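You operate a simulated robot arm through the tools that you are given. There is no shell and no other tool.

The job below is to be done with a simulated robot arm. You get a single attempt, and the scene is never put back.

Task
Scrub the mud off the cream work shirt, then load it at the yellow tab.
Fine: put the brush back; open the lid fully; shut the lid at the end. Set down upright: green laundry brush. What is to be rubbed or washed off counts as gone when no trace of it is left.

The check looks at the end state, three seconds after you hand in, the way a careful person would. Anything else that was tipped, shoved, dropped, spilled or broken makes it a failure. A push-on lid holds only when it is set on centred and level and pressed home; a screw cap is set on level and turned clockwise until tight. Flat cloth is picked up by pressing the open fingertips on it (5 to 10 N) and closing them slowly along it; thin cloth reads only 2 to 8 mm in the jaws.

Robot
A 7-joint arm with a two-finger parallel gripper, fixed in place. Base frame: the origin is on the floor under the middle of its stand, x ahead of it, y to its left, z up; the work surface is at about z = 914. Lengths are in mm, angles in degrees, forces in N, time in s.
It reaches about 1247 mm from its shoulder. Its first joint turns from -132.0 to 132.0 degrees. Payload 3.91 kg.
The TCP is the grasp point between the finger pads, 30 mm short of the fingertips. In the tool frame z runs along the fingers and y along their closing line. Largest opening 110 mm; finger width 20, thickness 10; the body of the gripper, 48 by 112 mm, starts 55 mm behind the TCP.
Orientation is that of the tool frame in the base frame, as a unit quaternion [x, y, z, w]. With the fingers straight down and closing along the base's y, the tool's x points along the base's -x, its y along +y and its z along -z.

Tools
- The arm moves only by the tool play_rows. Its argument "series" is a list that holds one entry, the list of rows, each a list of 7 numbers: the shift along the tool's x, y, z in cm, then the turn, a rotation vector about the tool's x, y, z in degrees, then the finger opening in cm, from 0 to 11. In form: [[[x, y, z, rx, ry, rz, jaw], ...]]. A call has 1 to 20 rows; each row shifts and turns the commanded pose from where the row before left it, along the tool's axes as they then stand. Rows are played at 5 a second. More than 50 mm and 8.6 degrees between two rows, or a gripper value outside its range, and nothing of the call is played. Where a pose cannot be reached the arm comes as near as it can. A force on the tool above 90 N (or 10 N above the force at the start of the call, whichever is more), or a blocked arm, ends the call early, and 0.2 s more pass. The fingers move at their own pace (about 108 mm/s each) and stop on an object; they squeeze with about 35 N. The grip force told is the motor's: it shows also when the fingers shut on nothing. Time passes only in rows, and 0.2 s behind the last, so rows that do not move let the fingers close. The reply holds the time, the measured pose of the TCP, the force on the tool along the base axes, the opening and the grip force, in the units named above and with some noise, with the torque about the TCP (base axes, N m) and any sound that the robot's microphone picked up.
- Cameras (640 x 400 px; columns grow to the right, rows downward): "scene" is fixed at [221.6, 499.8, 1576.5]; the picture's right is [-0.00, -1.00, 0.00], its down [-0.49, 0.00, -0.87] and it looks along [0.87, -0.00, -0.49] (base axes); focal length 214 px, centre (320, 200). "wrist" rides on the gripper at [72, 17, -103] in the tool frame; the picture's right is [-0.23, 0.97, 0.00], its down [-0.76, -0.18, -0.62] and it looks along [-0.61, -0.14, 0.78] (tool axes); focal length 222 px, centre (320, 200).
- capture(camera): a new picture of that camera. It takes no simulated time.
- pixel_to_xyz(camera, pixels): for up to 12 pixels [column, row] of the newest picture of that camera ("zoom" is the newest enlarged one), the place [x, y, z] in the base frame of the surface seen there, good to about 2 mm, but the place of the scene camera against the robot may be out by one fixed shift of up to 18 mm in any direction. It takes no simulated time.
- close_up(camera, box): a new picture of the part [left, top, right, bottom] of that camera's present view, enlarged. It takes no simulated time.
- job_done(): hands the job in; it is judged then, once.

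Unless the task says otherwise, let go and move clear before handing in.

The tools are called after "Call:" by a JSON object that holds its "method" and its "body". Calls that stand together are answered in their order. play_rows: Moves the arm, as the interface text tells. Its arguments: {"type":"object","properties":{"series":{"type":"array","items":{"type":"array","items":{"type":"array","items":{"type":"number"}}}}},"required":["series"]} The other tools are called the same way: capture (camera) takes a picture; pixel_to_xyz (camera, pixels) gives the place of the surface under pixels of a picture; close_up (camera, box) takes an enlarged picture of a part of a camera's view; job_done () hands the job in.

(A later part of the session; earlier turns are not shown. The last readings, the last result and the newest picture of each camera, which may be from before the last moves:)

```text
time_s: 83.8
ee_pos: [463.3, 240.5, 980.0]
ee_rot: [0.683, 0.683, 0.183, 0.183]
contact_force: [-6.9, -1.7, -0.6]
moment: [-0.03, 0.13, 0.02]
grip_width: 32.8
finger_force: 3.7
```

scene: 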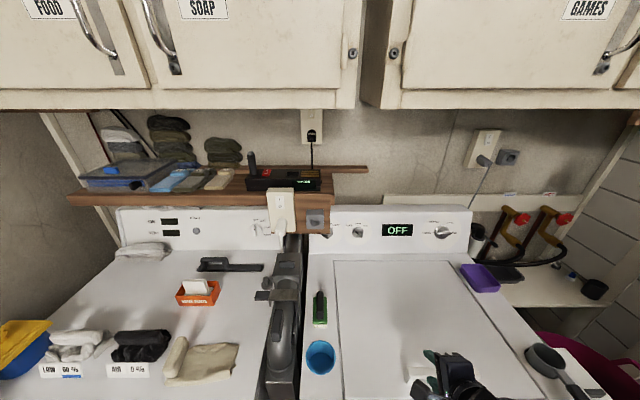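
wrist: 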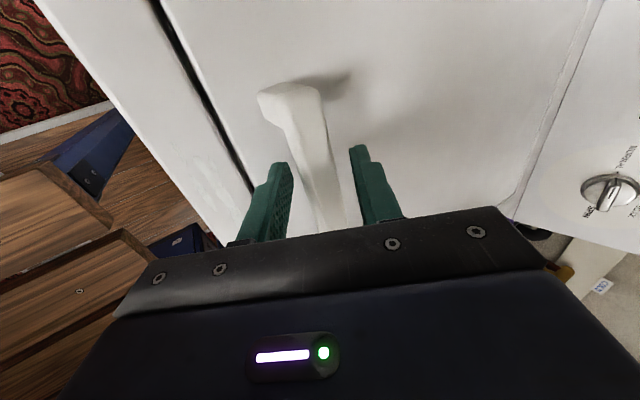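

The bar is pushing on the fingers (−6.9 N in x) and prying them open slightly. I'll clamp the bar firmly, then continue the lift.

Call:
{"method": "play_rows", "body": {"series": [[[0, 0, 0, 0, 0, 0, 2.0], [0, 0, 0, 0, 0, 0, 1.0], [0, 0, 0, 0, 0, 0, 0.5], [0, 0, 0, 0, 0, 0, 0.5]]]}}

Call:
{"method": "capture", "body": {"camera": "wrist"}}

Call:
{"method": "close_up", "body": {"camera": "scene", "box": [330, 300, 530, 400]}}

```text
time_s: 84.8
ee_pos: [463.7, 240.7, 981.2]
ee_rot: [0.683, 0.683, 0.183, 0.183]
contact_force: [-10.5, 2.5, 1.1]
moment: [0.2, 0.06, 0.0]
grip_width: 25.8
finger_force: 44.8
```

```text
taken
```

wrist: 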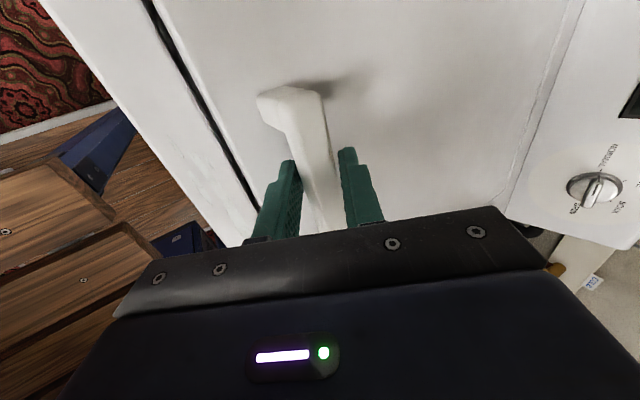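

```text
3.20 times, centred on (430, 350) of scene
```

zoom: 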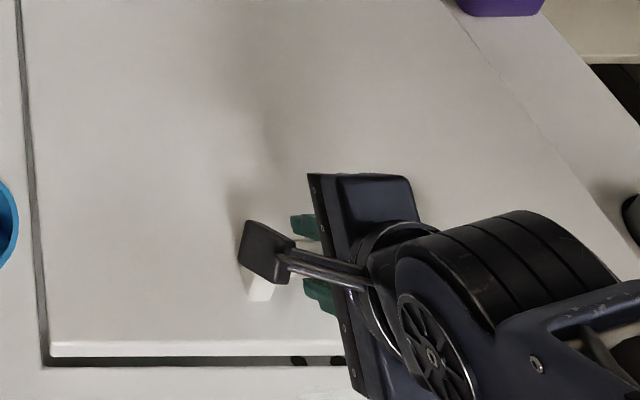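

The lid's front edge has risen: its front face shows at zoom (195,348), with almost no load. I'll test whether the hinge holds on its own by opening the jaws here, where the drop is only about 17 mm.

Call:
{"method": "play_rows", "body": {"series": [[[0, 0, 0, 0, 0, 0, 2.8], [0, 0, 0, 0, 0, 0, 3.4], [0, 0, 0, 0, 0, 0, 4.2], [0, 0, 0, 0, 0, 0, 4.2], [0, 0, 0, 0, 0, 0, 4.2]]]}}

Call:
{"method": "close_up", "body": {"camera": "scene", "box": [330, 300, 530, 400]}}

Call:
{"method": "capture", "body": {"camera": "wrist"}}

```text
time_s: 86.0
ee_pos: [464.8, 240.5, 980.4]
ee_rot: [0.683, 0.684, 0.182, 0.182]
contact_force: [-0.6, -0.3, -0.1]
moment: [-0.02, -0.03, 0.0]
grip_width: 41.9
finger_force: 0.1
```

```text
3.20 times, centred on (430, 350) of scene
```

zoom: 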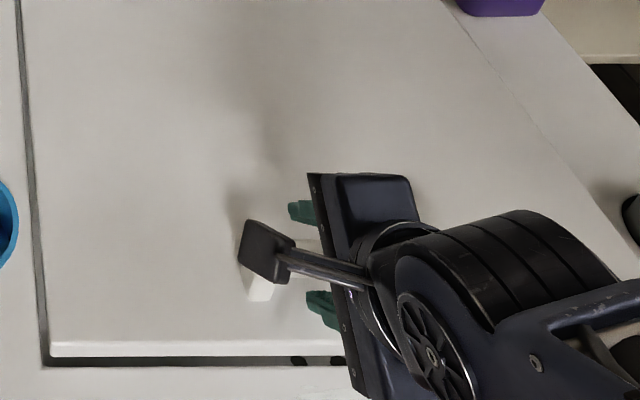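

```text
taken
```

wrist: 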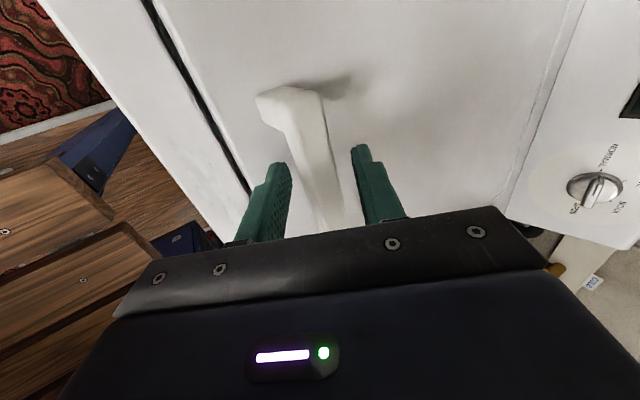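

The lid held its angle with no contact, so the hinge keeps its position by friction. I'll clamp the bar again and swing it along the arc in 2.5° steps.

Call:
{"method": "pixel_to_xyz", "body": {"camera": "scene", "pixels": [[362, 170], [345, 168], [328, 215], [336, 262], [420, 208], [420, 240], [340, 208], [470, 210], [420, 256], [390, 200]]}}

Call:
{"method": "play_rows", "body": {"series": [[[0, 0, 0, 0, 0, 0, 3.0], [0, 0, 0, 0, 0, 0, 2.0], [0, 0, 0, 0, 0, 0, 0.5], [0, 0, 0, 0, 0, 0, 0.5], [0, 1.14, -1.32, 2.5, 0, 0, 0.5], [0, 1.14, -1.32, 2.5, 0, 0, 0.5], [0, 0, 0, 0, 0, 0, 0.5]]]}}

```text
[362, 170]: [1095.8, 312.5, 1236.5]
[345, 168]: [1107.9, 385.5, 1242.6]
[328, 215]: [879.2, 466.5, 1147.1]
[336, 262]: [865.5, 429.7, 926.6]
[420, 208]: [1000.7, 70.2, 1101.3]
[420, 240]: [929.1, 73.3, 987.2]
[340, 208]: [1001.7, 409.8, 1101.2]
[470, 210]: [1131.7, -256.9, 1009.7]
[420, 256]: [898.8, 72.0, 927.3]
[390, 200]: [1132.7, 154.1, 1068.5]
```

```text
time_s: 87.6
ee_pos: [470.5, 238.9, 1012.7]
ee_rot: [0.69, 0.691, 0.152, 0.153]
contact_force: [-18.0, 22.2, 2.9]
moment: [1.07, 0.31, -0.68]
grip_width: 25.6
finger_force: 45.0
```

Clamping builds up sideways load (22 N in y), so I'll loosen to a loose cage, which worked with little force, and continue along the arc.

Call:
{"method": "play_rows", "body": {"series": [[[0, 0, 0, 0, 0, 0, 3.0], [0, 0, 0, 0, 0, 0, 3.0], [0, 1.14, -1.32, 2.5, 0, 0, 3.0], [0, 1.14, -1.32, 2.5, 0, 0, 3.0], [0, 0, 0, 0, 0, 0, 3.0]]]}}

Call:
{"method": "capture", "body": {"camera": "wrist"}}

Call:
{"method": "capture", "body": {"camera": "scene"}}

```text
time_s: 88.8
ee_pos: [481.6, 241.1, 1044.4]
ee_rot: [0.697, 0.696, 0.123, 0.123]
contact_force: [-5.5, -0.6, 0.3]
moment: [-0.07, 0.1, -0.05]
grip_width: 32.4
finger_force: 2.1
```

```text
taken
```

wrist: 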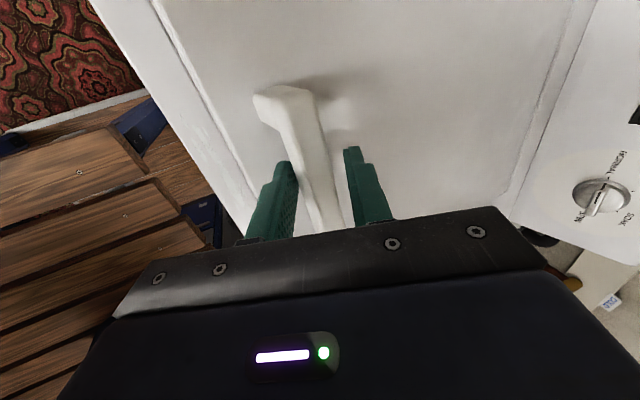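

```text
taken
```

scene: 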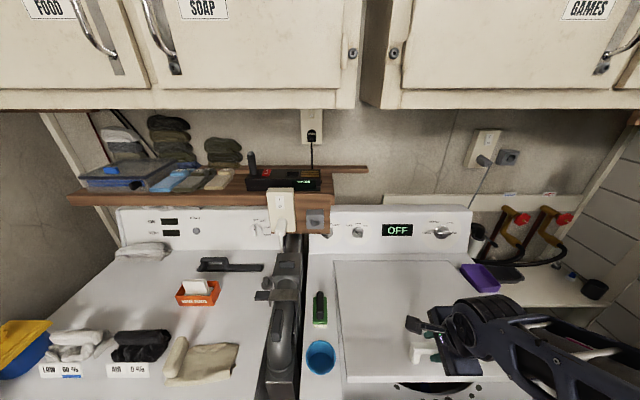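

The lid is at about 12° and the tub opening is showing at (430,385). Continuing the lift with the bar caged and the tool pitch held.

Call:
{"method": "play_rows", "body": {"series": [[[0, 1.11, -1.31, 0, 0, 0, 3.0], [0, 1.11, -1.31, 0, 0, 0, 3.0], [0, 1.22, -1.21, 0, 0, 0, 3.0], [0, 1.22, -1.21, 0, 0, 0, 3.0], [0, 0, 0, 0, 0, 0, 3.0]]]}}

Call:
{"method": "play_rows", "body": {"series": [[[0, 1.32, -1.1, 0, 0, 0, 3.0], [0, 1.32, -1.1, 0, 0, 0, 3.0], [0, 1.41, -0.98, 0, 0, 0, 3.0], [0, 1.41, -0.98, 0, 0, 0, 3.0], [0, 0, 0, 0, 0, 0, 3.0]]]}}

Call:
{"method": "capture", "body": {"camera": "wrist"}}

Call:
{"method": "capture", "body": {"camera": "scene"}}

```text
time_s: 90.0
ee_pos: [508.2, 242.4, 1109.9]
ee_rot: [0.697, 0.696, 0.122, 0.123]
contact_force: [-4.6, 0.9, -0.3]
moment: [0.01, 0.1, -0.07]
grip_width: 32.0
finger_force: 2.4
```

```text
time_s: 91.2
ee_pos: [546.0, 241.0, 1171.0]
ee_rot: [0.697, 0.696, 0.123, 0.123]
contact_force: [-2.0, -1.2, 0.0]
moment: [0.0, -0.01, 0.0]
grip_width: 31.1
finger_force: 0.3
```

```text
taken
```

wrist: 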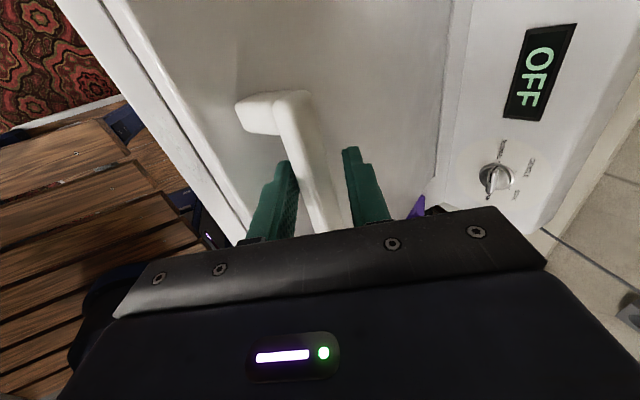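

```text
taken
```

scene: 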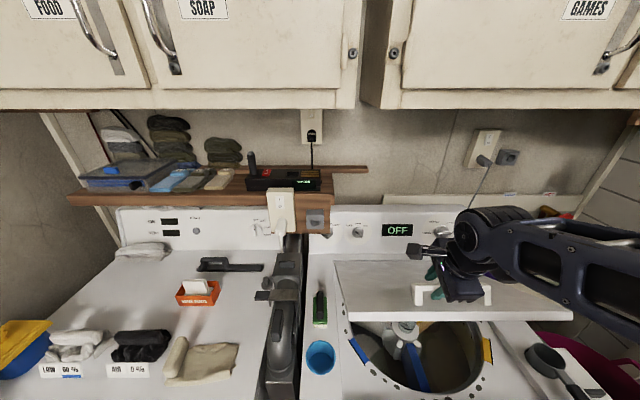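

The lid is near 32° and the tub shows a yellow tab at the right (487,352) and a blue one at the left (360,345). Continuing the lift towards about 52°.

Call:
{"method": "play_rows", "body": {"series": [[[0, 1.5, -0.86, 0, 0, 0, 3.0], [0, 1.5, -0.86, 0, 0, 0, 3.0], [0, 1.57, -0.72, 0, 0, 0, 3.0], [0, 1.57, -0.72, 0, 0, 0, 3.0], [0, 0, 0, 0, 0, 0, 3.0]]]}}

Call:
{"method": "play_rows", "body": {"series": [[[0, 1.62, -0.58, 0, 0, 0, 3.0], [0, 1.62, -0.58, 0, 0, 0, 3.0], [0, 1.67, -0.43, 0, 0, 0, 3.0], [0, 1.67, -0.43, 0, 0, 0, 3.0], [0, 0, 0, 0, 0, 0, 3.0]]]}}

Call:
{"method": "capture", "body": {"camera": "wrist"}}

Call:
{"method": "capture", "body": {"camera": "scene"}}

```text
time_s: 92.4
ee_pos: [591.8, 240.0, 1220.9]
ee_rot: [0.697, 0.696, 0.123, 0.122]
contact_force: [-7.3, 2.0, 6.3]
moment: [0.02, 0.17, -0.02]
grip_width: 33.1
finger_force: 2.6
```

```text
time_s: 93.6
ee_pos: [647.7, 241.3, 1262.9]
ee_rot: [0.696, 0.697, 0.123, 0.123]
contact_force: [-1.1, -0.2, -1.4]
moment: [0.02, 0.0, 0.02]
grip_width: 30.8
finger_force: 1.3
```

```text
taken
```

wrist: 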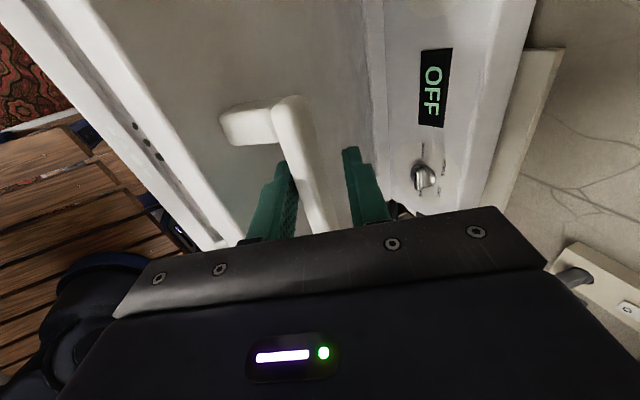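

```text
taken
```

scene: 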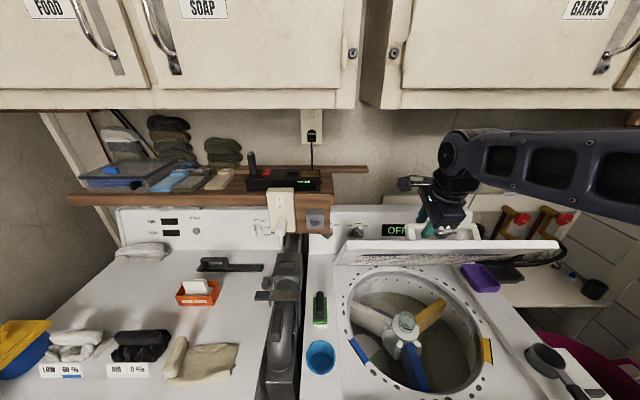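

The lid is near 53° and moves easily. Continuing to about 67° with the arm still clear of the cabinets.

Call:
{"method": "play_rows", "body": {"series": [[[0, 1.7, -0.28, 0, 0, 0, 3.0], [0, 1.7, -0.28, 0, 0, 0, 3.0], [0, 1.72, -0.13, 0, 0, 0, 3.0], [0, 1.72, -0.13, 0, 0, 0, 3.0], [0, 0, 0, 0, 0, 0, 3.0]]]}}

Call:
{"method": "play_rows", "body": {"series": [[[0, 1.72, 0.02, 0, 0, 0, 3.0], [0, 1.72, 0.02, 0, 0, 0, 3.0], [0, 0, 0, 0, 0, 0, 3.0]]]}}

Call:
{"method": "capture", "body": {"camera": "wrist"}}

Call:
{"method": "capture", "body": {"camera": "scene"}}

```text
time_s: 94.8
ee_pos: [705.7, 241.0, 1291.4]
ee_rot: [0.696, 0.696, 0.124, 0.123]
contact_force: [-0.4, 0.2, 0.5]
moment: [-0.01, 0.01, -0.02]
grip_width: 30.0
finger_force: 0.1
```

```text
time_s: 95.6
ee_pos: [737.7, 242.8, 1304.0]
ee_rot: [0.696, 0.697, 0.122, 0.123]
contact_force: [-1.9, 0.1, -0.3]
moment: [-0.01, 0.03, -0.03]
grip_width: 30.3
finger_force: 0.0
```

```text
taken
```

wrist: 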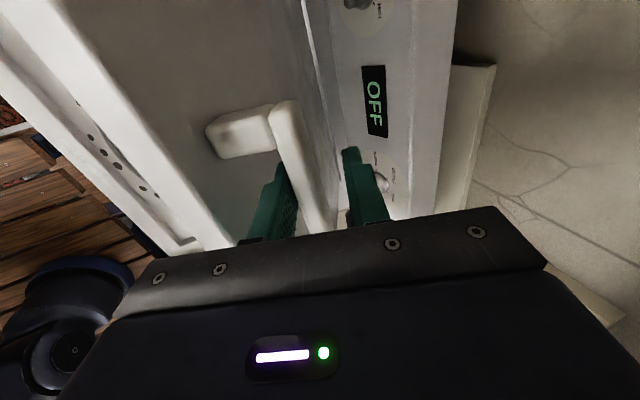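

```text
taken
```

scene: 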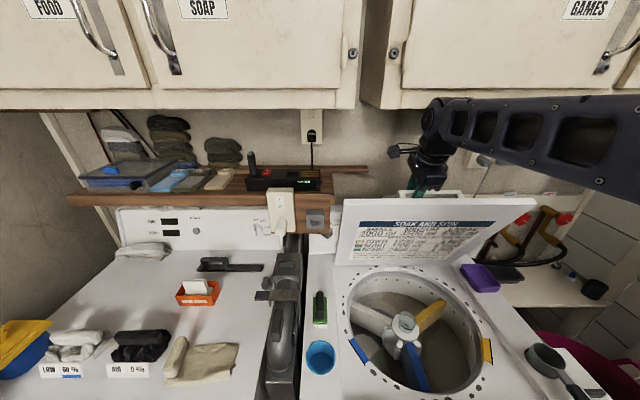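

The lid is at about 67° and stays put; its inside carries a printed chart, and the drum shows yellow and blue tabs and fins. I'll read the chart and inspect the drum.

Call:
{"method": "close_up", "body": {"camera": "scene", "box": [335, 195, 545, 275]}}

Call:
{"method": "close_up", "body": {"camera": "scene", "box": [330, 255, 520, 400]}}

```text
3.05 times, centred on (440, 235) of scene
```

zoom: 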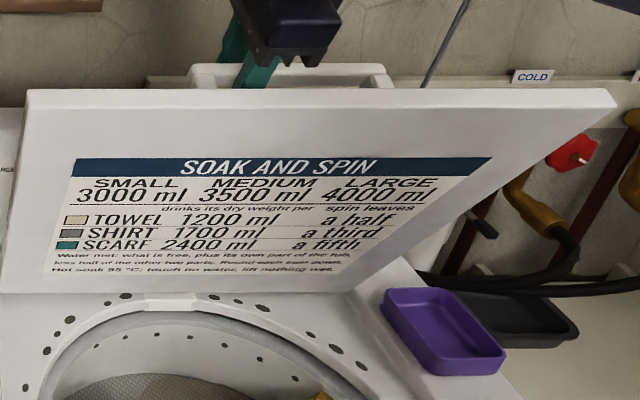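

```text
2.76 times, centred on (425, 328) of scene
```

zoom: 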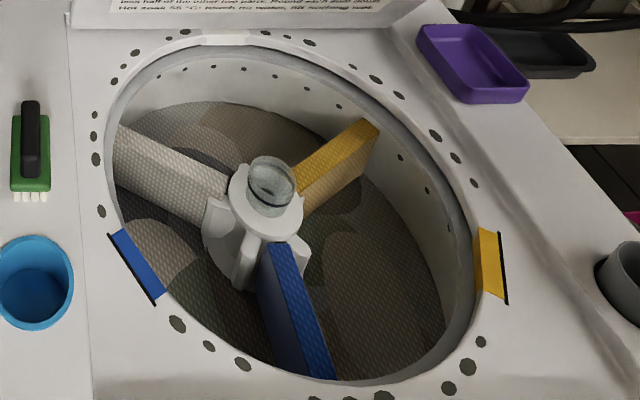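

The chart concerns soaking amounts, not this job; the yellow tab is on the right rim of the drum. I'll back the jaws off the bar, then push the lid fully open from its underside.

Call:
{"method": "play_rows", "body": {"series": [[[0, 0, 0, 0, 0, 0, 4.2], [0, 0, 0, 0, 0, 0, 4.2], [0, 0, -1.5, 0, 0, 0, 4.2], [0, 0, -2, 0, 0, 0, 4.2], [0, 0, -3, 0, 0, 0, 4.2], [0, 0, -3.5, 0, 0, 0, 4.2], [0, 0, 0, 0, 0, 0, 4.2]]]}}

Call:
{"method": "capture", "body": {"camera": "scene"}}

Call:
{"method": "capture", "body": {"camera": "wrist"}}

```text
time_s: 97.2
ee_pos: [707.3, 241.7, 1397.7]
ee_rot: [0.696, 0.697, 0.123, 0.123]
contact_force: [-0.6, 0.1, 0.1]
moment: [0.01, -0.03, -0.01]
grip_width: 41.8
finger_force: 0.1
```

```text
taken
```

scene: 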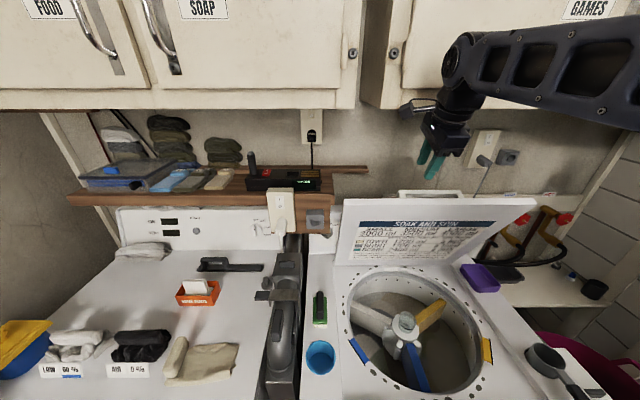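

```text
taken
```

wrist: 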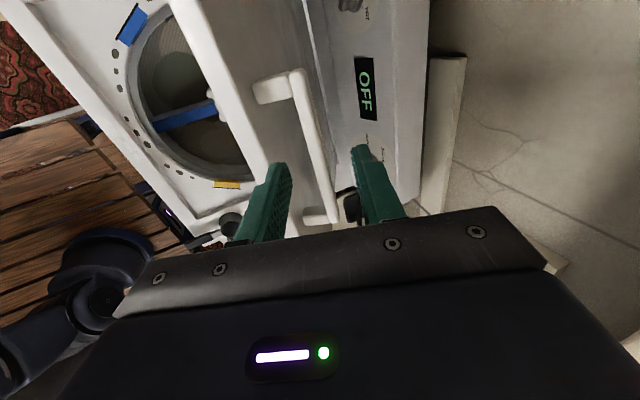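

The lid holds and the gripper is clear above it. I'll come forward, lower in front of the lid, close the fingers and pitch them forward.

Call:
{"method": "play_rows", "body": {"series": [[[-0.9, -3.22, -1.17, 0, 0, 0, 3], [-0.9, -3.22, -1.17, 0, 0, 0, 2], [-0.9, -3.22, -1.17, 0, 0, 0, 1], [-0.9, -3.22, -1.17, 0, 0, 0, 0], [0, -1.62, 4.47, 0, 0, 0, 0], [0, -1.62, 4.47, 0, 0, 0, 0], [0, -1.62, 4.47, 0, 0, 0, 0], [0, -1.62, 4.47, 0, 0, 0, 0], [0, 0, 0, -7.1, 0, 0, 0], [0, 0, 0, -7.1, 0, 0, 0], [0, 0, 0, -7.1, 0, 0, 0], [0, 0, 0, -7.1, 0, 0, 0], [0, 0, 0, -7.1, 0, 0, 0], [0, 0, 0, -7.1, 0, 0, 0], [0, 0, 0, -7.1, 0, 0, 0], [0, 0, 0, 0, 0, 0, 0]]]}}

Call:
{"method": "capture", "body": {"camera": "scene"}}

Call:
{"method": "capture", "body": {"camera": "wrist"}}

```text
time_s: 100.6
ee_pos: [570.5, 205.3, 1207.1]
ee_rot: [0.58, 0.58, 0.404, 0.404]
contact_force: [-0.4, -0.4, 0.3]
moment: [0.01, -0.02, 0.0]
grip_width: 0.1
finger_force: 35.0
```

```text
taken
```

scene: 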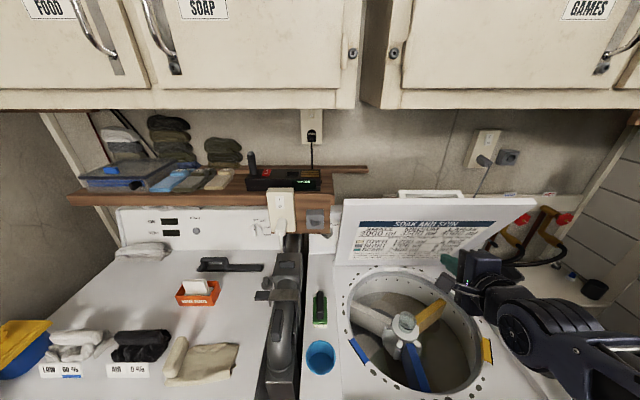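

```text
taken
```

wrist: 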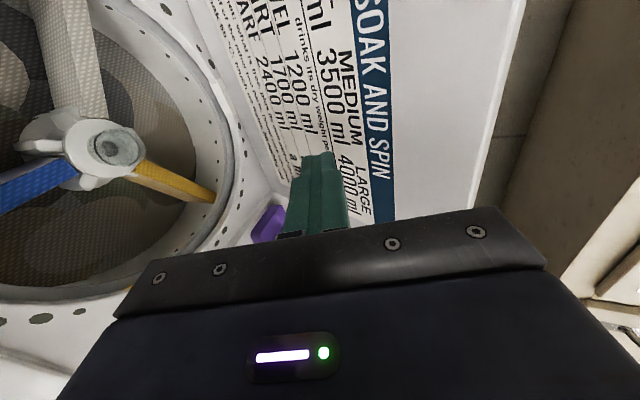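

Fingers closed and pitched 20° below horizontal, at (570,205,1207), facing the lid's underside. Pushing forward gently until contact, then on through the arc.

Call:
{"method": "play_rows", "body": {"series": [[[0, 1.03, 2.82, 0, 0, 0, 0], [0, 1.03, 2.82, 0, 0, 0, 0], [0, 1.03, 2.82, 0, 0, 0, 0], [0, 0.5, 1.4, 0, 0, 0, 0], [0, 0.5, 1.4, 0, 0, 0, 0], [0, 0, 0, 0, 0, 0, 0]]]}}

Call:
{"method": "capture", "body": {"camera": "wrist"}}

Call:
{"method": "capture", "body": {"camera": "scene"}}

```text
time_s: 102.0
ee_pos: [689.6, 205.2, 1207.3]
ee_rot: [0.58, 0.581, 0.404, 0.404]
contact_force: [0.0, -0.8, 0.7]
moment: [0.03, 0.0, 0.03]
grip_width: 0.0
finger_force: 35.0
```

```text
taken
```

wrist: 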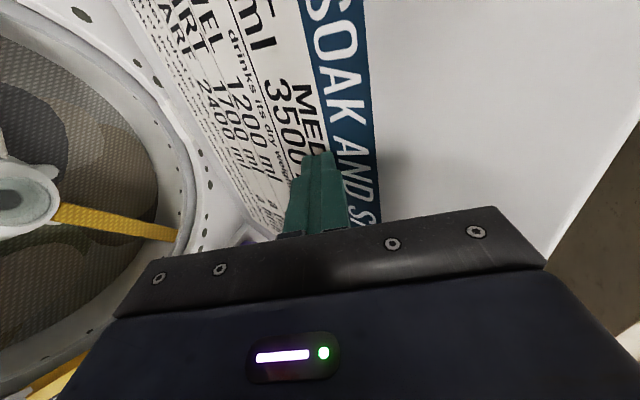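

```text
taken
```

scene: 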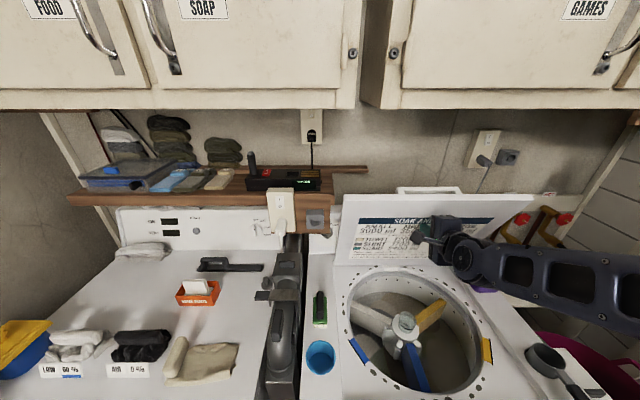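

Almost touching. Continuing forward in small steps.

Call:
{"method": "play_rows", "body": {"series": [[[0, 0.5, 1.4, 0, 0, 0, 0], [0, 0.5, 1.4, 0, 0, 0, 0], [0, 0.5, 1.4, 0, 0, 0, 0], [0, 0.5, 1.4, 0, 0, 0, 0], [0, 0, 0, 0, 0, 0, 0]]]}}

Call:
{"method": "play_rows", "body": {"series": [[[0, 0.5, 1.4, 0, 0, 0, 0], [0, 0.5, 1.4, 0, 0, 0, 0], [0, 0.5, 1.4, 0, 0, 0, 0], [0, 0, 0, 0, 0, 0, 0]]]}}

Call:
{"method": "capture", "body": {"camera": "scene"}}

```text
time_s: 103.2
ee_pos: [750.1, 204.2, 1206.3]
ee_rot: [0.58, 0.581, 0.404, 0.405]
contact_force: [-0.4, 0.0, -0.2]
moment: [0.01, 0.02, 0.03]
grip_width: 0.1
finger_force: 35.1
```

```text
time_s: 104.2
ee_pos: [792.7, 206.3, 1205.2]
ee_rot: [0.58, 0.58, 0.404, 0.404]
contact_force: [0.2, 0.5, 0.6]
moment: [-0.01, 0.02, 0.0]
grip_width: 0.0
finger_force: 34.6
```

```text
taken
```

scene: 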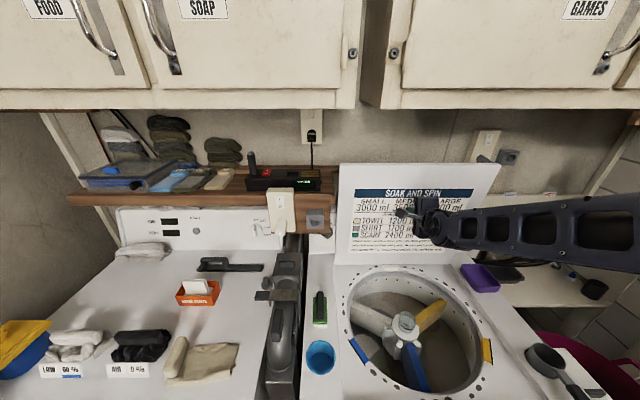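

The lid is now nearly vertical with almost no resistance. I'll keep pushing until it reaches its stop.

Call:
{"method": "play_rows", "body": {"series": [[[0, 0.5, 1.4, 0, 0, 0, 0], [0, 0.5, 1.4, 0, 0, 0, 0], [0, 0.35, 0.95, 0, 0, 0, 0], [0, 0, 0, 0, 0, 0, 0]]]}}

Call:
{"method": "play_rows", "body": {"series": [[[0, 0.35, 0.95, 0, 0, 0, 0], [0, 0.35, 0.95, 0, 0, 0, 0], [0, 0, 0, 0, 0, 0, 0]]]}}

Call:
{"method": "capture", "body": {"camera": "scene"}}

```text
time_s: 105.2
ee_pos: [833.3, 204.9, 1205.3]
ee_rot: [0.58, 0.58, 0.404, 0.404]
contact_force: [-0.4, -0.1, -0.1]
moment: [-0.03, 0.01, 0.0]
grip_width: 0.1
finger_force: 34.9
```

```text
time_s: 106.0
ee_pos: [853.0, 204.4, 1205.6]
ee_rot: [0.58, 0.58, 0.404, 0.404]
contact_force: [0.1, -0.2, 0.4]
moment: [-0.02, 0.01, 0.0]
grip_width: 0.0
finger_force: 35.6
```

```text
taken
```

scene: 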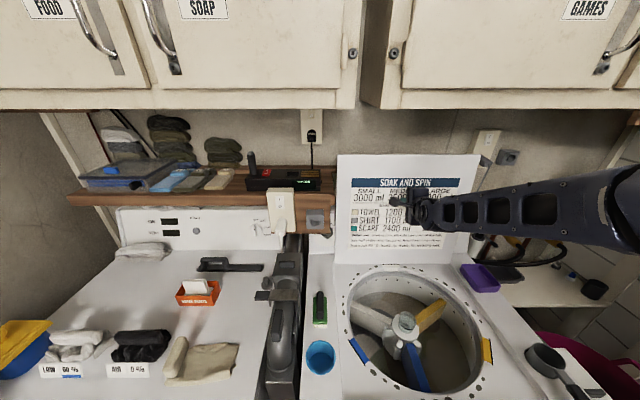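

No resistance yet with the fingertips at x≈881. I'll measure the lid's angle.

Call:
{"method": "pixel_to_xyz", "body": {"camera": "scene", "pixels": [[350, 160], [350, 200], [350, 240], [350, 258], [380, 158], [470, 160], [460, 245], [400, 262], [345, 262], [470, 255]]}}

Call:
{"method": "close_up", "body": {"camera": "scene", "box": [325, 145, 495, 275]}}

```text
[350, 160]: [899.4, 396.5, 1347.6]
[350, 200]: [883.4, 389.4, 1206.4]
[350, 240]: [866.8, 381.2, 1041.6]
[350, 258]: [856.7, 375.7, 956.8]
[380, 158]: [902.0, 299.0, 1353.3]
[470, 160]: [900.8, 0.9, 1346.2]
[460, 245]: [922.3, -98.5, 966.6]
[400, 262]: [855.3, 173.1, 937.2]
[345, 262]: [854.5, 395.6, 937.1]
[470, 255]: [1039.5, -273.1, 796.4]
```

```text
3.08 times, centred on (410, 210) of scene
```

zoom: 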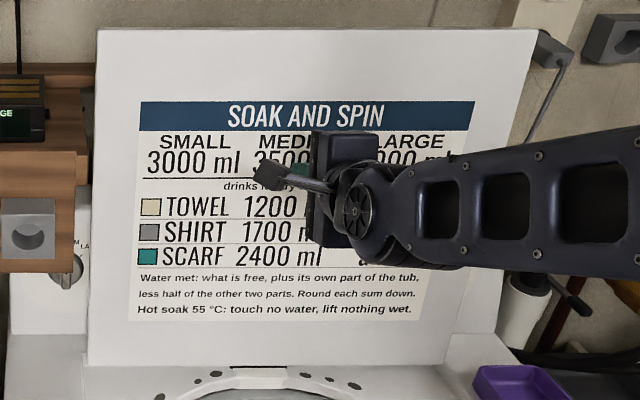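

The inner face leans about 6° past vertical (x 855 at the bottom, 900 at the top). I'll push a bit more to find the stop.

Call:
{"method": "play_rows", "body": {"series": [[[0, 0.35, 0.95, 0, 0, 0, 0], [0, 0.35, 0.95, 0, 0, 0, 0], [0, 0, 0, 0, 0, 0, 0]]]}}

Call:
{"method": "play_rows", "body": {"series": [[[0, 0.35, 0.95, 0, 0, 0, 0], [0, 0, 0, 0, 0, 0, 0]]]}}

Call:
{"method": "capture", "body": {"camera": "scene"}}

Call:
{"method": "pixel_to_xyz", "body": {"camera": "scene", "pixels": [[350, 160], [350, 200], [350, 240], [350, 258], [380, 158], [470, 160]]}}

```text
time_s: 106.4
ee_pos: [857.0, 204.7, 1205.2]
ee_rot: [0.58, 0.583, 0.403, 0.401]
contact_force: [-80.5, -11.1, 31.4]
moment: [-0.02, -0.83, -0.43]
grip_width: 0.0
finger_force: 35.0
stopped in row 2: the force on the tool passed its limit at 118 N (the readings are from after the stop); the commanded pose is now the measured one
```

```text
time_s: 106.7
ee_pos: [856.7, 205.7, 1204.4]
ee_rot: [0.581, 0.582, 0.405, 0.4]
contact_force: [-84.5, -13.7, 32.9]
moment: [-0.01, -0.87, -0.54]
grip_width: 0.0
finger_force: 35.4
stopped in row 1: the force on the tool passed its limit at 114 N (the readings are from after the stop); the commanded pose is now the measured one
```

```text
taken
```

scene: 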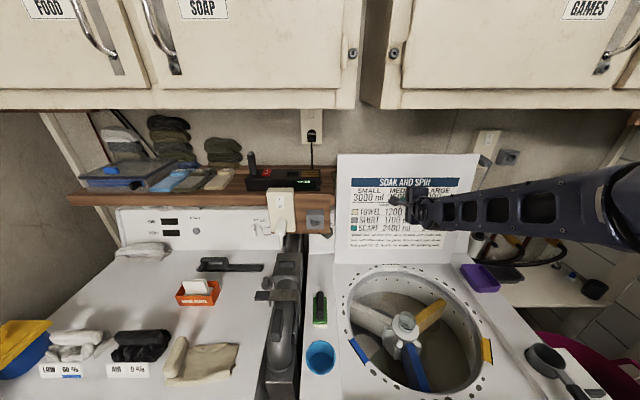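

```text
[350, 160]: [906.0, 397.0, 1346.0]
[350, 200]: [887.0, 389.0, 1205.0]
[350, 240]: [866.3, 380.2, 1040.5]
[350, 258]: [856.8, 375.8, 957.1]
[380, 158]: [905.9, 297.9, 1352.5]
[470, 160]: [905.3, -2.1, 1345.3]
```

The lid hit its stop at about 97° and is fully open. I'll withdraw straight back and look at the drum and its tabs.

Call:
{"method": "play_rows", "body": {"series": [[[0, -1.03, -2.82, 0, 0, 0, 0], [0, -1.03, -2.82, 0, 0, 0, 0], [0, -1.03, -2.82, 0, 0, 0, 0], [0, -1.03, -2.82, 0, 0, 0, 0], [0, -1.03, -2.82, 0, 0, 0, 0], [0, -1.03, -2.82, 0, 0, 0, 0], [0, 0, 0, 0, 0, 0, 0]]]}}

Call:
{"method": "capture", "body": {"camera": "scene"}}

Call:
{"method": "pixel_to_xyz", "body": {"camera": "scene", "pixels": [[487, 352], [360, 347], [406, 268], [404, 322], [440, 300], [415, 370], [450, 350], [365, 312], [478, 340], [420, 397], [480, 320], [350, 160]]}}

```text
time_s: 108.3
ee_pos: [684.8, 203.8, 1203.6]
ee_rot: [0.581, 0.583, 0.403, 0.401]
contact_force: [0.9, -0.2, 0.3]
moment: [0.03, 0.01, -0.01]
grip_width: 0.1
finger_force: 35.1
```

```text
taken
```

scene: 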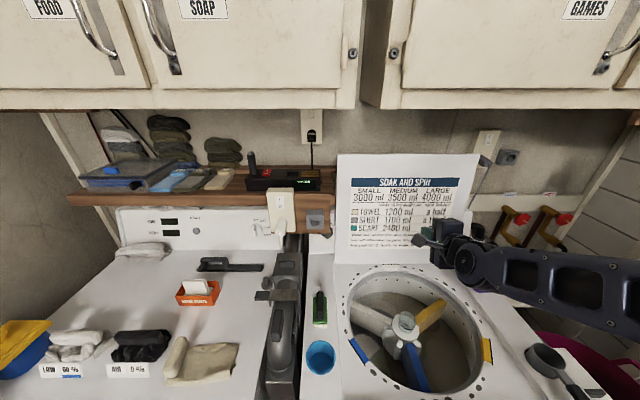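

```text
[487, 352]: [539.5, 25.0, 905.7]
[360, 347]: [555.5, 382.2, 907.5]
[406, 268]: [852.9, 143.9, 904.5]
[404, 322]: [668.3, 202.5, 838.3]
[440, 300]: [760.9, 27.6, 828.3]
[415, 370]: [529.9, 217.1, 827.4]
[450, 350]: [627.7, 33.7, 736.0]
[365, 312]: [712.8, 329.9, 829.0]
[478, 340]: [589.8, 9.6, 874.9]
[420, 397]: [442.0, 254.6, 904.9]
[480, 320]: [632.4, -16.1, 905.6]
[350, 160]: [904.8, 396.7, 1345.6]
```

The lid stays fully open. The yellow tab is at roughly (539,25), in the middle of the drum sector between the yellow and blue vanes. I'll re-orient the gripper straight down, away from the lid.

Call:
{"method": "play_rows", "body": {"series": [[[0, 0.14, -4.5, 0, 0, 0, 0], [0, 0.14, -4.5, 0, 0, 0, 0], [0, 0.14, -4.5, 0, 0, 0, 0], [0, 0, 0, 7, 0, 0, 2], [0, 0, 0, 7, 0, 0, 4], [0, 0, 0, 7, 0, 0, 6], [0, 0, 0, 7, 0, 0, 8], [0, 0, 0, 7, 0, 0, 8], [0, 0, 0, 7, 0, 0, 8], [0, 0, 0, 7, 0, 0, 8], [0, 0, 0, 7, 0, 0, 8], [0, 0, 0, 7, 0, 0, 8], [0, 0, 0, 7.2, 0, 0, 8], [0, 0, 0, 0, 0, 0, 8]]]}}

Call:
{"method": "play_rows", "body": {"series": [[[0, 0, 0, 0, 0, -8.2, 8], [0, 0, 0, 0, 0, -8.2, 8], [0, 0, 0, 0, 0, -8.2, 8], [0, 0, 0, 0, 0, -8.2, 8], [0, 0, 0, 0, 0, -8.2, 8], [0, 0, 0, 0, 0, -8.2, 8], [0, 0, 0, 0, 0, -8.2, 8], [0, 0, 0, 0, 0, -8.2, 8], [0, 0, 0, 0, 0, -8.2, 8], [0, 0, 0, 0, 0, -8.2, 8], [0, 0, 0, 0, 0, -8.0, 8], [0, 0, 0, 0, 0, 0, 8]]]}}

Call:
{"method": "capture", "body": {"camera": "wrist"}}

Call:
{"method": "capture", "body": {"camera": "scene"}}

```text
time_s: 111.3
ee_pos: [555.3, 203.3, 1255.5]
ee_rot: [0.705, 0.709, -0.008, -0.008]
contact_force: [-0.3, 0.2, -0.4]
moment: [-0.02, 0.03, 0.0]
grip_width: 80.2
finger_force: 0.1
```

```text
time_s: 113.9
ee_pos: [556.2, 203.8, 1255.7]
ee_rot: [-0.003, 1.0, 0.0, -0.009]
contact_force: [0.3, 0.1, 0.1]
moment: [-0.04, 0.05, 0.0]
grip_width: 79.9
finger_force: 0.1
```

```text
taken
```

wrist: 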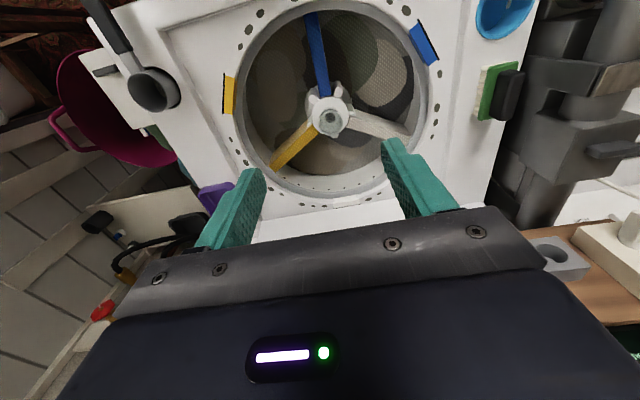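

```text
taken
```

scene: 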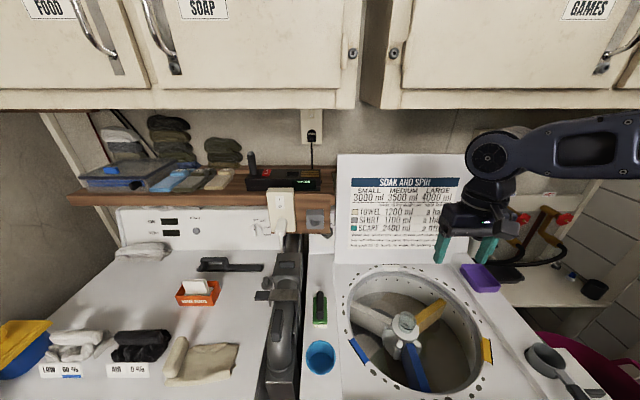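

The wrist camera gives a clean view of the drum: yellow tab (228,95), hub (330,115), blue vane (317,50), yellow vane (295,142). Measuring these and the sector floor.

Call:
{"method": "pixel_to_xyz", "body": {"camera": "wrist", "pixels": [[228, 95], [424, 42], [330, 118], [295, 142], [317, 50], [380, 125], [270, 90], [280, 110], [265, 70], [245, 100], [260, 130], [290, 80]]}}

Call:
{"method": "pixel_to_xyz", "body": {"camera": "wrist", "pixels": [[278, 165], [305, 15], [252, 140], [240, 80], [250, 60], [275, 35], [300, 100], [370, 60], [330, 160], [238, 120], [290, 20], [310, 90]]}}

Call:
{"method": "close_up", "body": {"camera": "wrist", "box": [210, 0, 450, 210]}}

```text
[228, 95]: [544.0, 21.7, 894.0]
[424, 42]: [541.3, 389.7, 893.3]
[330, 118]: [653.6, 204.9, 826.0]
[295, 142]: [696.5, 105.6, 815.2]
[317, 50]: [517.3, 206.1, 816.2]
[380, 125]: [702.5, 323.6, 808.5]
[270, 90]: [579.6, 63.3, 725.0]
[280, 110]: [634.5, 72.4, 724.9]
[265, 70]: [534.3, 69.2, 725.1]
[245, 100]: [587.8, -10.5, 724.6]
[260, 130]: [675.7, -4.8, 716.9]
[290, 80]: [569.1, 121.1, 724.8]
```

```text
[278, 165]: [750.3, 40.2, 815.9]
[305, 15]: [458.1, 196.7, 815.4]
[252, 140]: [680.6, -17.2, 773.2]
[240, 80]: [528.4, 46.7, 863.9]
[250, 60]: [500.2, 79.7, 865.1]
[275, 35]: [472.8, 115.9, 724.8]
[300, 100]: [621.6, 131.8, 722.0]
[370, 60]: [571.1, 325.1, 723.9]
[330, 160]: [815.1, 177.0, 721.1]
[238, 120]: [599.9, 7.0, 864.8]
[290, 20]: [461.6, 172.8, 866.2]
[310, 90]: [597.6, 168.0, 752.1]
```

```text
1.90 times, centred on (330, 105) of wrist
```

zoom: 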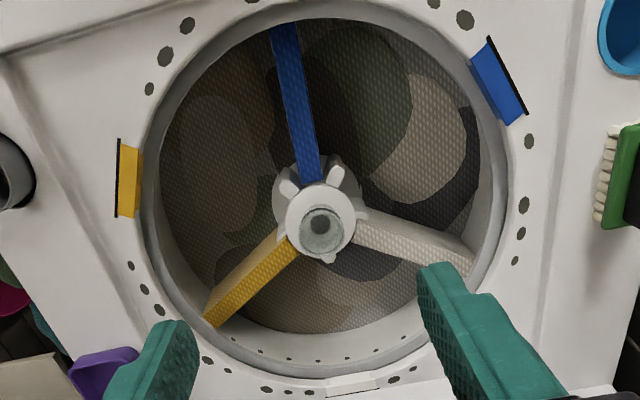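

The drum floor is at z 725, the hub at (654,205), vane tops at z 816, and the yellow-tab sector is centred near (592,102). Now to fetch the shirt: I'll move over its roll near (500,858).

Call:
{"method": "play_rows", "body": {"series": [[[0.34, 4.36, 0.2, 0, -1.0, 0, 8], [0.34, 4.36, 0.2, 0, 0, 0, 8], [0.34, 4.36, 0.2, 0, 0, 0, 8], [0.34, 4.36, 0.2, 0, 0, 0, 8], [0.34, 4.36, 0.2, 0, 0, 0, 8], [0.34, 4.36, 0.2, 0, 0, 0, 8], [0.34, 4.36, 0.2, 0, 0, 0, 8], [0.34, 4.36, 0.2, 0, 0, 0, 8], [0.34, 4.36, 0.2, 0, 0, 0, 8], [0.34, 4.36, 0.2, 0, 0, 0, 8], [0.34, 4.36, 0.2, 0, 0, 0, 8], [0.34, 4.36, 1.5, 0, 0, 0, 8], [0.34, 4.36, 2, 0, 0, 0, 8], [0.34, 4.36, 2, 0, 0, 0, 8], [0.34, 4.36, 2, 0, 0, 0, 8], [0, 0, 0, 0, 0, 0, 8], [0, 0, 0, 0, 0, 0, 8]]]}}

Call:
{"method": "capture", "body": {"camera": "wrist"}}

Call:
{"method": "close_up", "body": {"camera": "wrist", "box": [230, 30, 430, 200]}}

```text
time_s: 117.5
ee_pos: [502.4, 846.2, 1157.7]
ee_rot: [-0.002, 1.0, 0.0, 0.0]
contact_force: [0.0, -0.3, 1.9]
moment: [-0.03, 0.0, 0.0]
grip_width: 79.9
finger_force: 0.0
out of reach, approached as far as the arm can: row 15
```

```text
taken
```

wrist: 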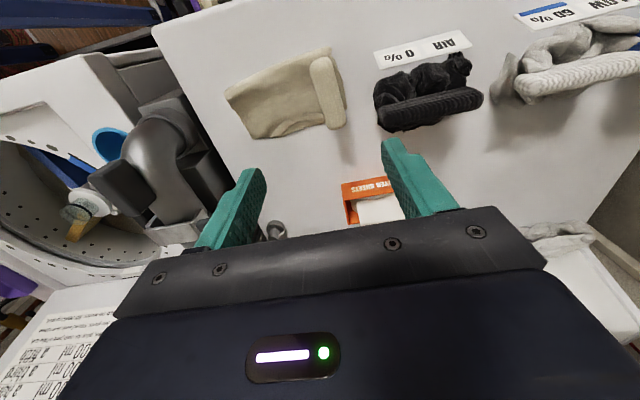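

```text
2.35 times, centred on (330, 115) of wrist
```

zoom: 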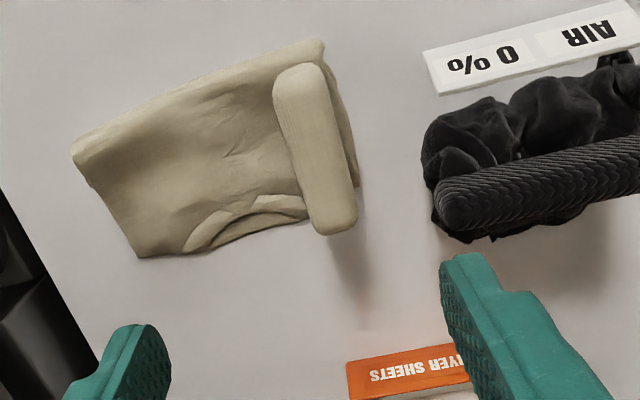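

The whole shirt is in view and looks clean. I'll measure the roll and the gap to the black garment.

Call:
{"method": "pixel_to_xyz", "body": {"camera": "zoom", "pixels": [[300, 80], [320, 150], [340, 220], [280, 90], [325, 75], [298, 170], [345, 160], [352, 215], [350, 165], [425, 150], [440, 200], [340, 60]]}}

Call:
{"method": "close_up", "body": {"camera": "wrist", "box": [220, 40, 360, 145]}}

```text
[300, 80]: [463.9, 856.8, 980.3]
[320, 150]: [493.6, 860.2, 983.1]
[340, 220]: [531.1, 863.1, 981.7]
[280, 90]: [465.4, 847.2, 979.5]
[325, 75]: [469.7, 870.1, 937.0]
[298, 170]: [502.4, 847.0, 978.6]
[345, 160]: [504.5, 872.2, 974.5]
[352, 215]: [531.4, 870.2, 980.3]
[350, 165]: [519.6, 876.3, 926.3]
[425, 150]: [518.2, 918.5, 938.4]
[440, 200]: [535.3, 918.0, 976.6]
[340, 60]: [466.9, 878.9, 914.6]
```

```text
3.81 times, centred on (290, 92) of wrist
```

zoom: 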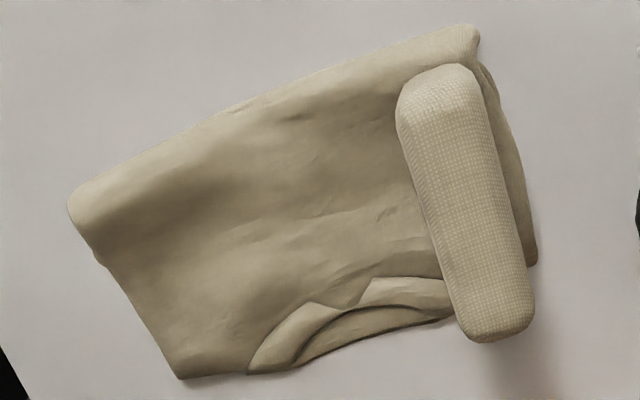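

The roll is 28 mm wide (y 846–874), spans x 458–540 with its top at z 982, and is slanted about 5°; the black garment starts at y 918. I'll lower over the roll with the jaw at 50 mm.

Call:
{"method": "play_rows", "body": {"series": [[[0.5, 0, 2, 0, 0, -2.7, 5], [0.5, 0, 3, 0, 0, -2.7, 5], [0.5, 0.4, 3.5, 0, 0, 0, 5], [0, 0.4, 3.5, 0, 0, 0, 5], [0, 0.5, 2.5, 0, 0, 0, 5], [0, 0, 0, 0, 0, 0, 5]]]}}

Call:
{"method": "capture", "body": {"camera": "wrist"}}

Call:
{"method": "close_up", "body": {"camera": "scene", "box": [120, 300, 250, 395]}}

```text
time_s: 118.9
ee_pos: [487.1, 858.5, 1009.5]
ee_rot: [-0.048, 0.999, -0.001, 0.0]
contact_force: [-0.2, -0.6, 0.3]
moment: [0.0, 0.01, -0.03]
grip_width: 50.0
finger_force: 0.0
```

```text
taken
```

wrist: 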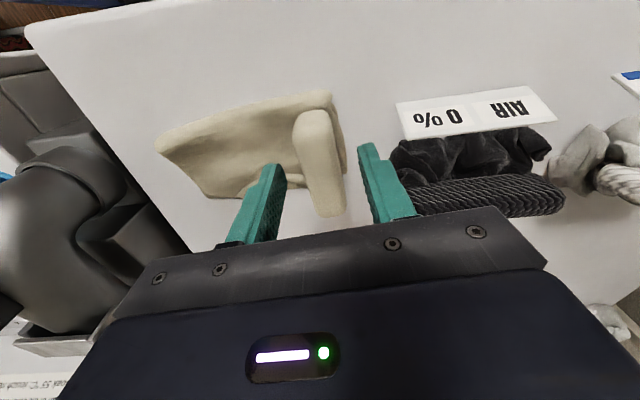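

```text
4.21 times, centred on (185, 348) of scene
```

zoom: 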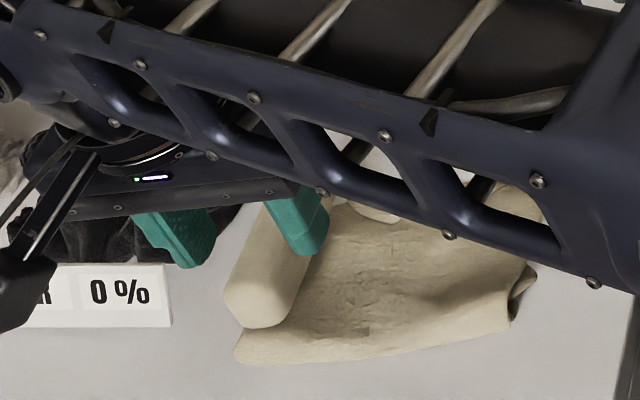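

The roll is centred between the fingers. Descending to about z 975 while watching for contact.

Call:
{"method": "play_rows", "body": {"series": [[[0, 0, 1.2, 0, 0, 0, 5], [0, 0, 1.2, 0, 0, 0, 5], [0, 0, 1.0, 0, 0, 0, 5], [0, 0, 0, 0, 0, 0, 5]]]}}

Call:
{"method": "capture", "body": {"camera": "wrist"}}

```text
time_s: 119.9
ee_pos: [485.8, 857.7, 976.6]
ee_rot: [-0.049, 0.999, 0.001, 0.0]
contact_force: [1.1, 0.0, 0.6]
moment: [0.04, -0.01, 0.02]
grip_width: 50.2
finger_force: 0.0
```

```text
taken
```

wrist: 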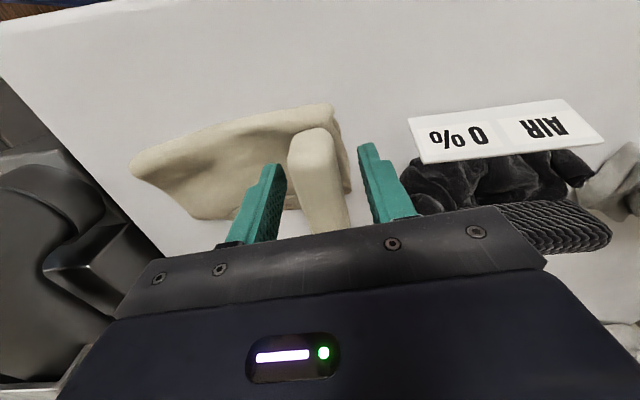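

No contact at 976.6. I'll go 3 mm lower and close on the roll.

Call:
{"method": "play_rows", "body": {"series": [[[0, 0, 0.3, 0, 0, 0, 5], [0, 0, 0, 0, 0, 0, 4], [0, 0, 0, 0, 0, 0, 3], [0, 0, 0, 0, 0, 0, 2], [0, 0, 0, 0, 0, 0, 1], [0, 0, 0, 0, 0, 0, 0], [0, 0, 0, 0, 0, 0, 0], [0, 0, 0, 0, 0, 0, 0]]]}}

Call:
{"method": "play_rows", "body": {"series": [[[0, 0, -0.5, 0, 0, 0, 0], [0, 0, -0.5, 0, 0, 0, 0], [0, 0, 0, 0, 0, 0, 0]]]}}

Call:
{"method": "close_up", "body": {"camera": "scene", "box": [120, 300, 250, 395]}}

```text
time_s: 121.7
ee_pos: [487.2, 857.4, 974.0]
ee_rot: [-0.049, 0.999, 0.001, 0.001]
contact_force: [0.3, 0.5, -1.0]
moment: [-0.01, 0.0, -0.02]
grip_width: 26.7
finger_force: 34.7
```

```text
time_s: 122.5
ee_pos: [486.3, 857.7, 983.9]
ee_rot: [-0.049, 0.999, 0.0, 0.0]
contact_force: [-1.7, 0.4, -0.8]
moment: [0.1, 0.0, -0.01]
grip_width: 26.2
finger_force: 35.8
```

```text
4.21 times, centred on (185, 348) of scene
```

zoom: 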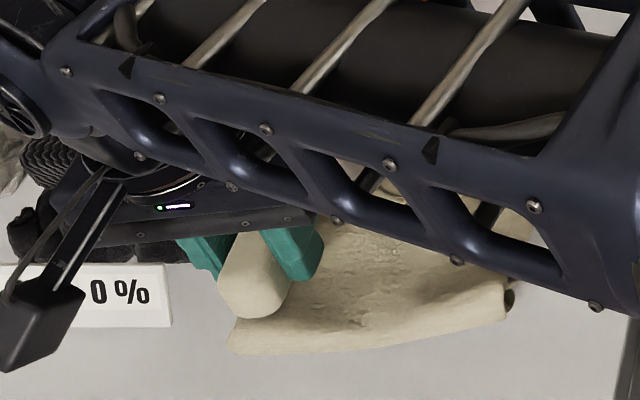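

The roll is gripped at 26 mm and the small moment suggests the shirt is coming up. Lifting another 40 mm and checking.

Call:
{"method": "play_rows", "body": {"series": [[[0, 0, -1.0, 0, 0, 0, 0], [0, 0, -1.5, 0, 0, 0, 0], [0, 0, -1.5, 0, 0, 0, 0], [0, 0, 0, 0, 0, 0, 0]]]}}

Call:
{"method": "capture", "body": {"camera": "wrist"}}

Call:
{"method": "capture", "body": {"camera": "scene"}}

```text
time_s: 123.5
ee_pos: [487.8, 857.6, 1026.0]
ee_rot: [-0.049, 0.999, -0.001, 0.0]
contact_force: [0.3, 0.9, -1.8]
moment: [0.06, 0.02, 0.01]
grip_width: 26.7
finger_force: 35.8
```

```text
taken
```

wrist: 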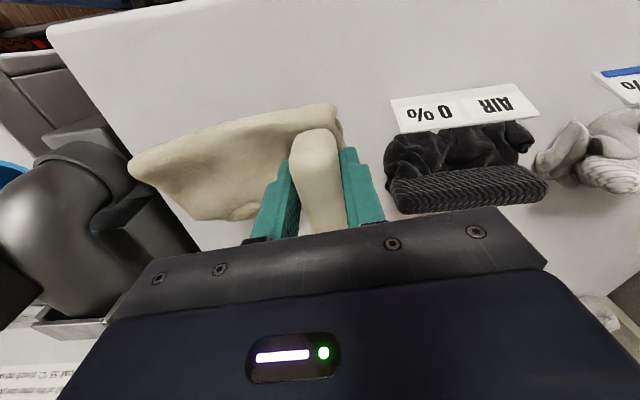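

```text
taken
```

scene: 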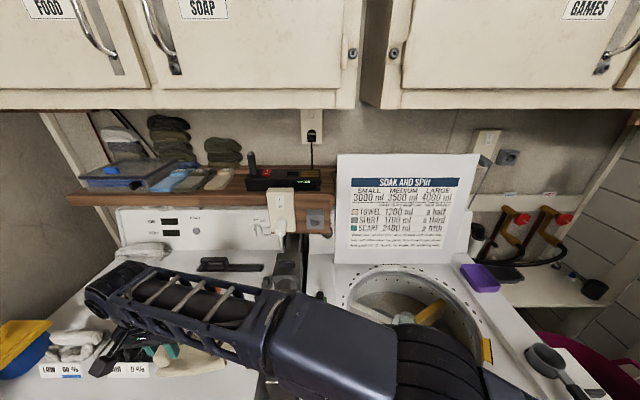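

The shirt moves with the gripper as one piece. I'll raise it while drawing in slightly, to clear the pipe before crossing.

Call:
{"method": "play_rows", "body": {"series": [[[0, -0.5, -2, 0, 0, 0, 0], [0, -0.7, -3, 0, 0, 0, 0], [0, -0.7, -3, 0, 0, 0, 0], [0, -1.0, -3, 0, 0, 0, 0], [0, -1.5, -3, 0, 0, 0, 0], [0, -1.5, -1.8, 0, 0, 0, 0], [0, 0, 0, 0, 0, 0, 0]]]}}

Call:
{"method": "capture", "body": {"camera": "wrist"}}

Call:
{"method": "capture", "body": {"camera": "scene"}}

```text
time_s: 125.1
ee_pos: [493.2, 799.7, 1180.9]
ee_rot: [-0.049, 0.999, 0.0, -0.001]
contact_force: [0.4, -0.5, -2.3]
moment: [0.08, 0.03, -0.02]
grip_width: 26.4
finger_force: 35.1
```

```text
taken
```

wrist: 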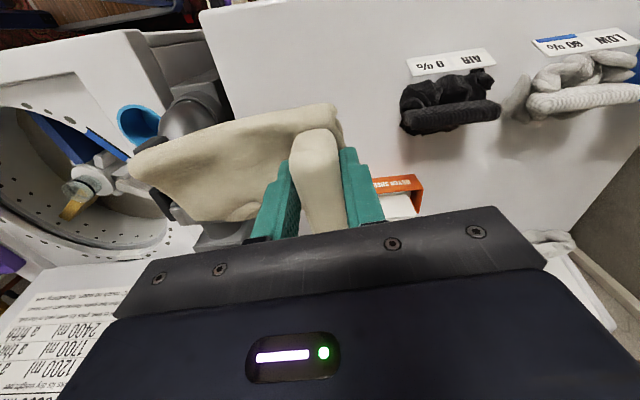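

```text
taken
```

scene: 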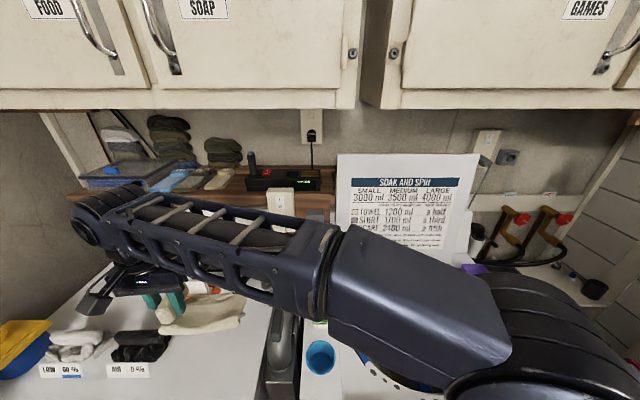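

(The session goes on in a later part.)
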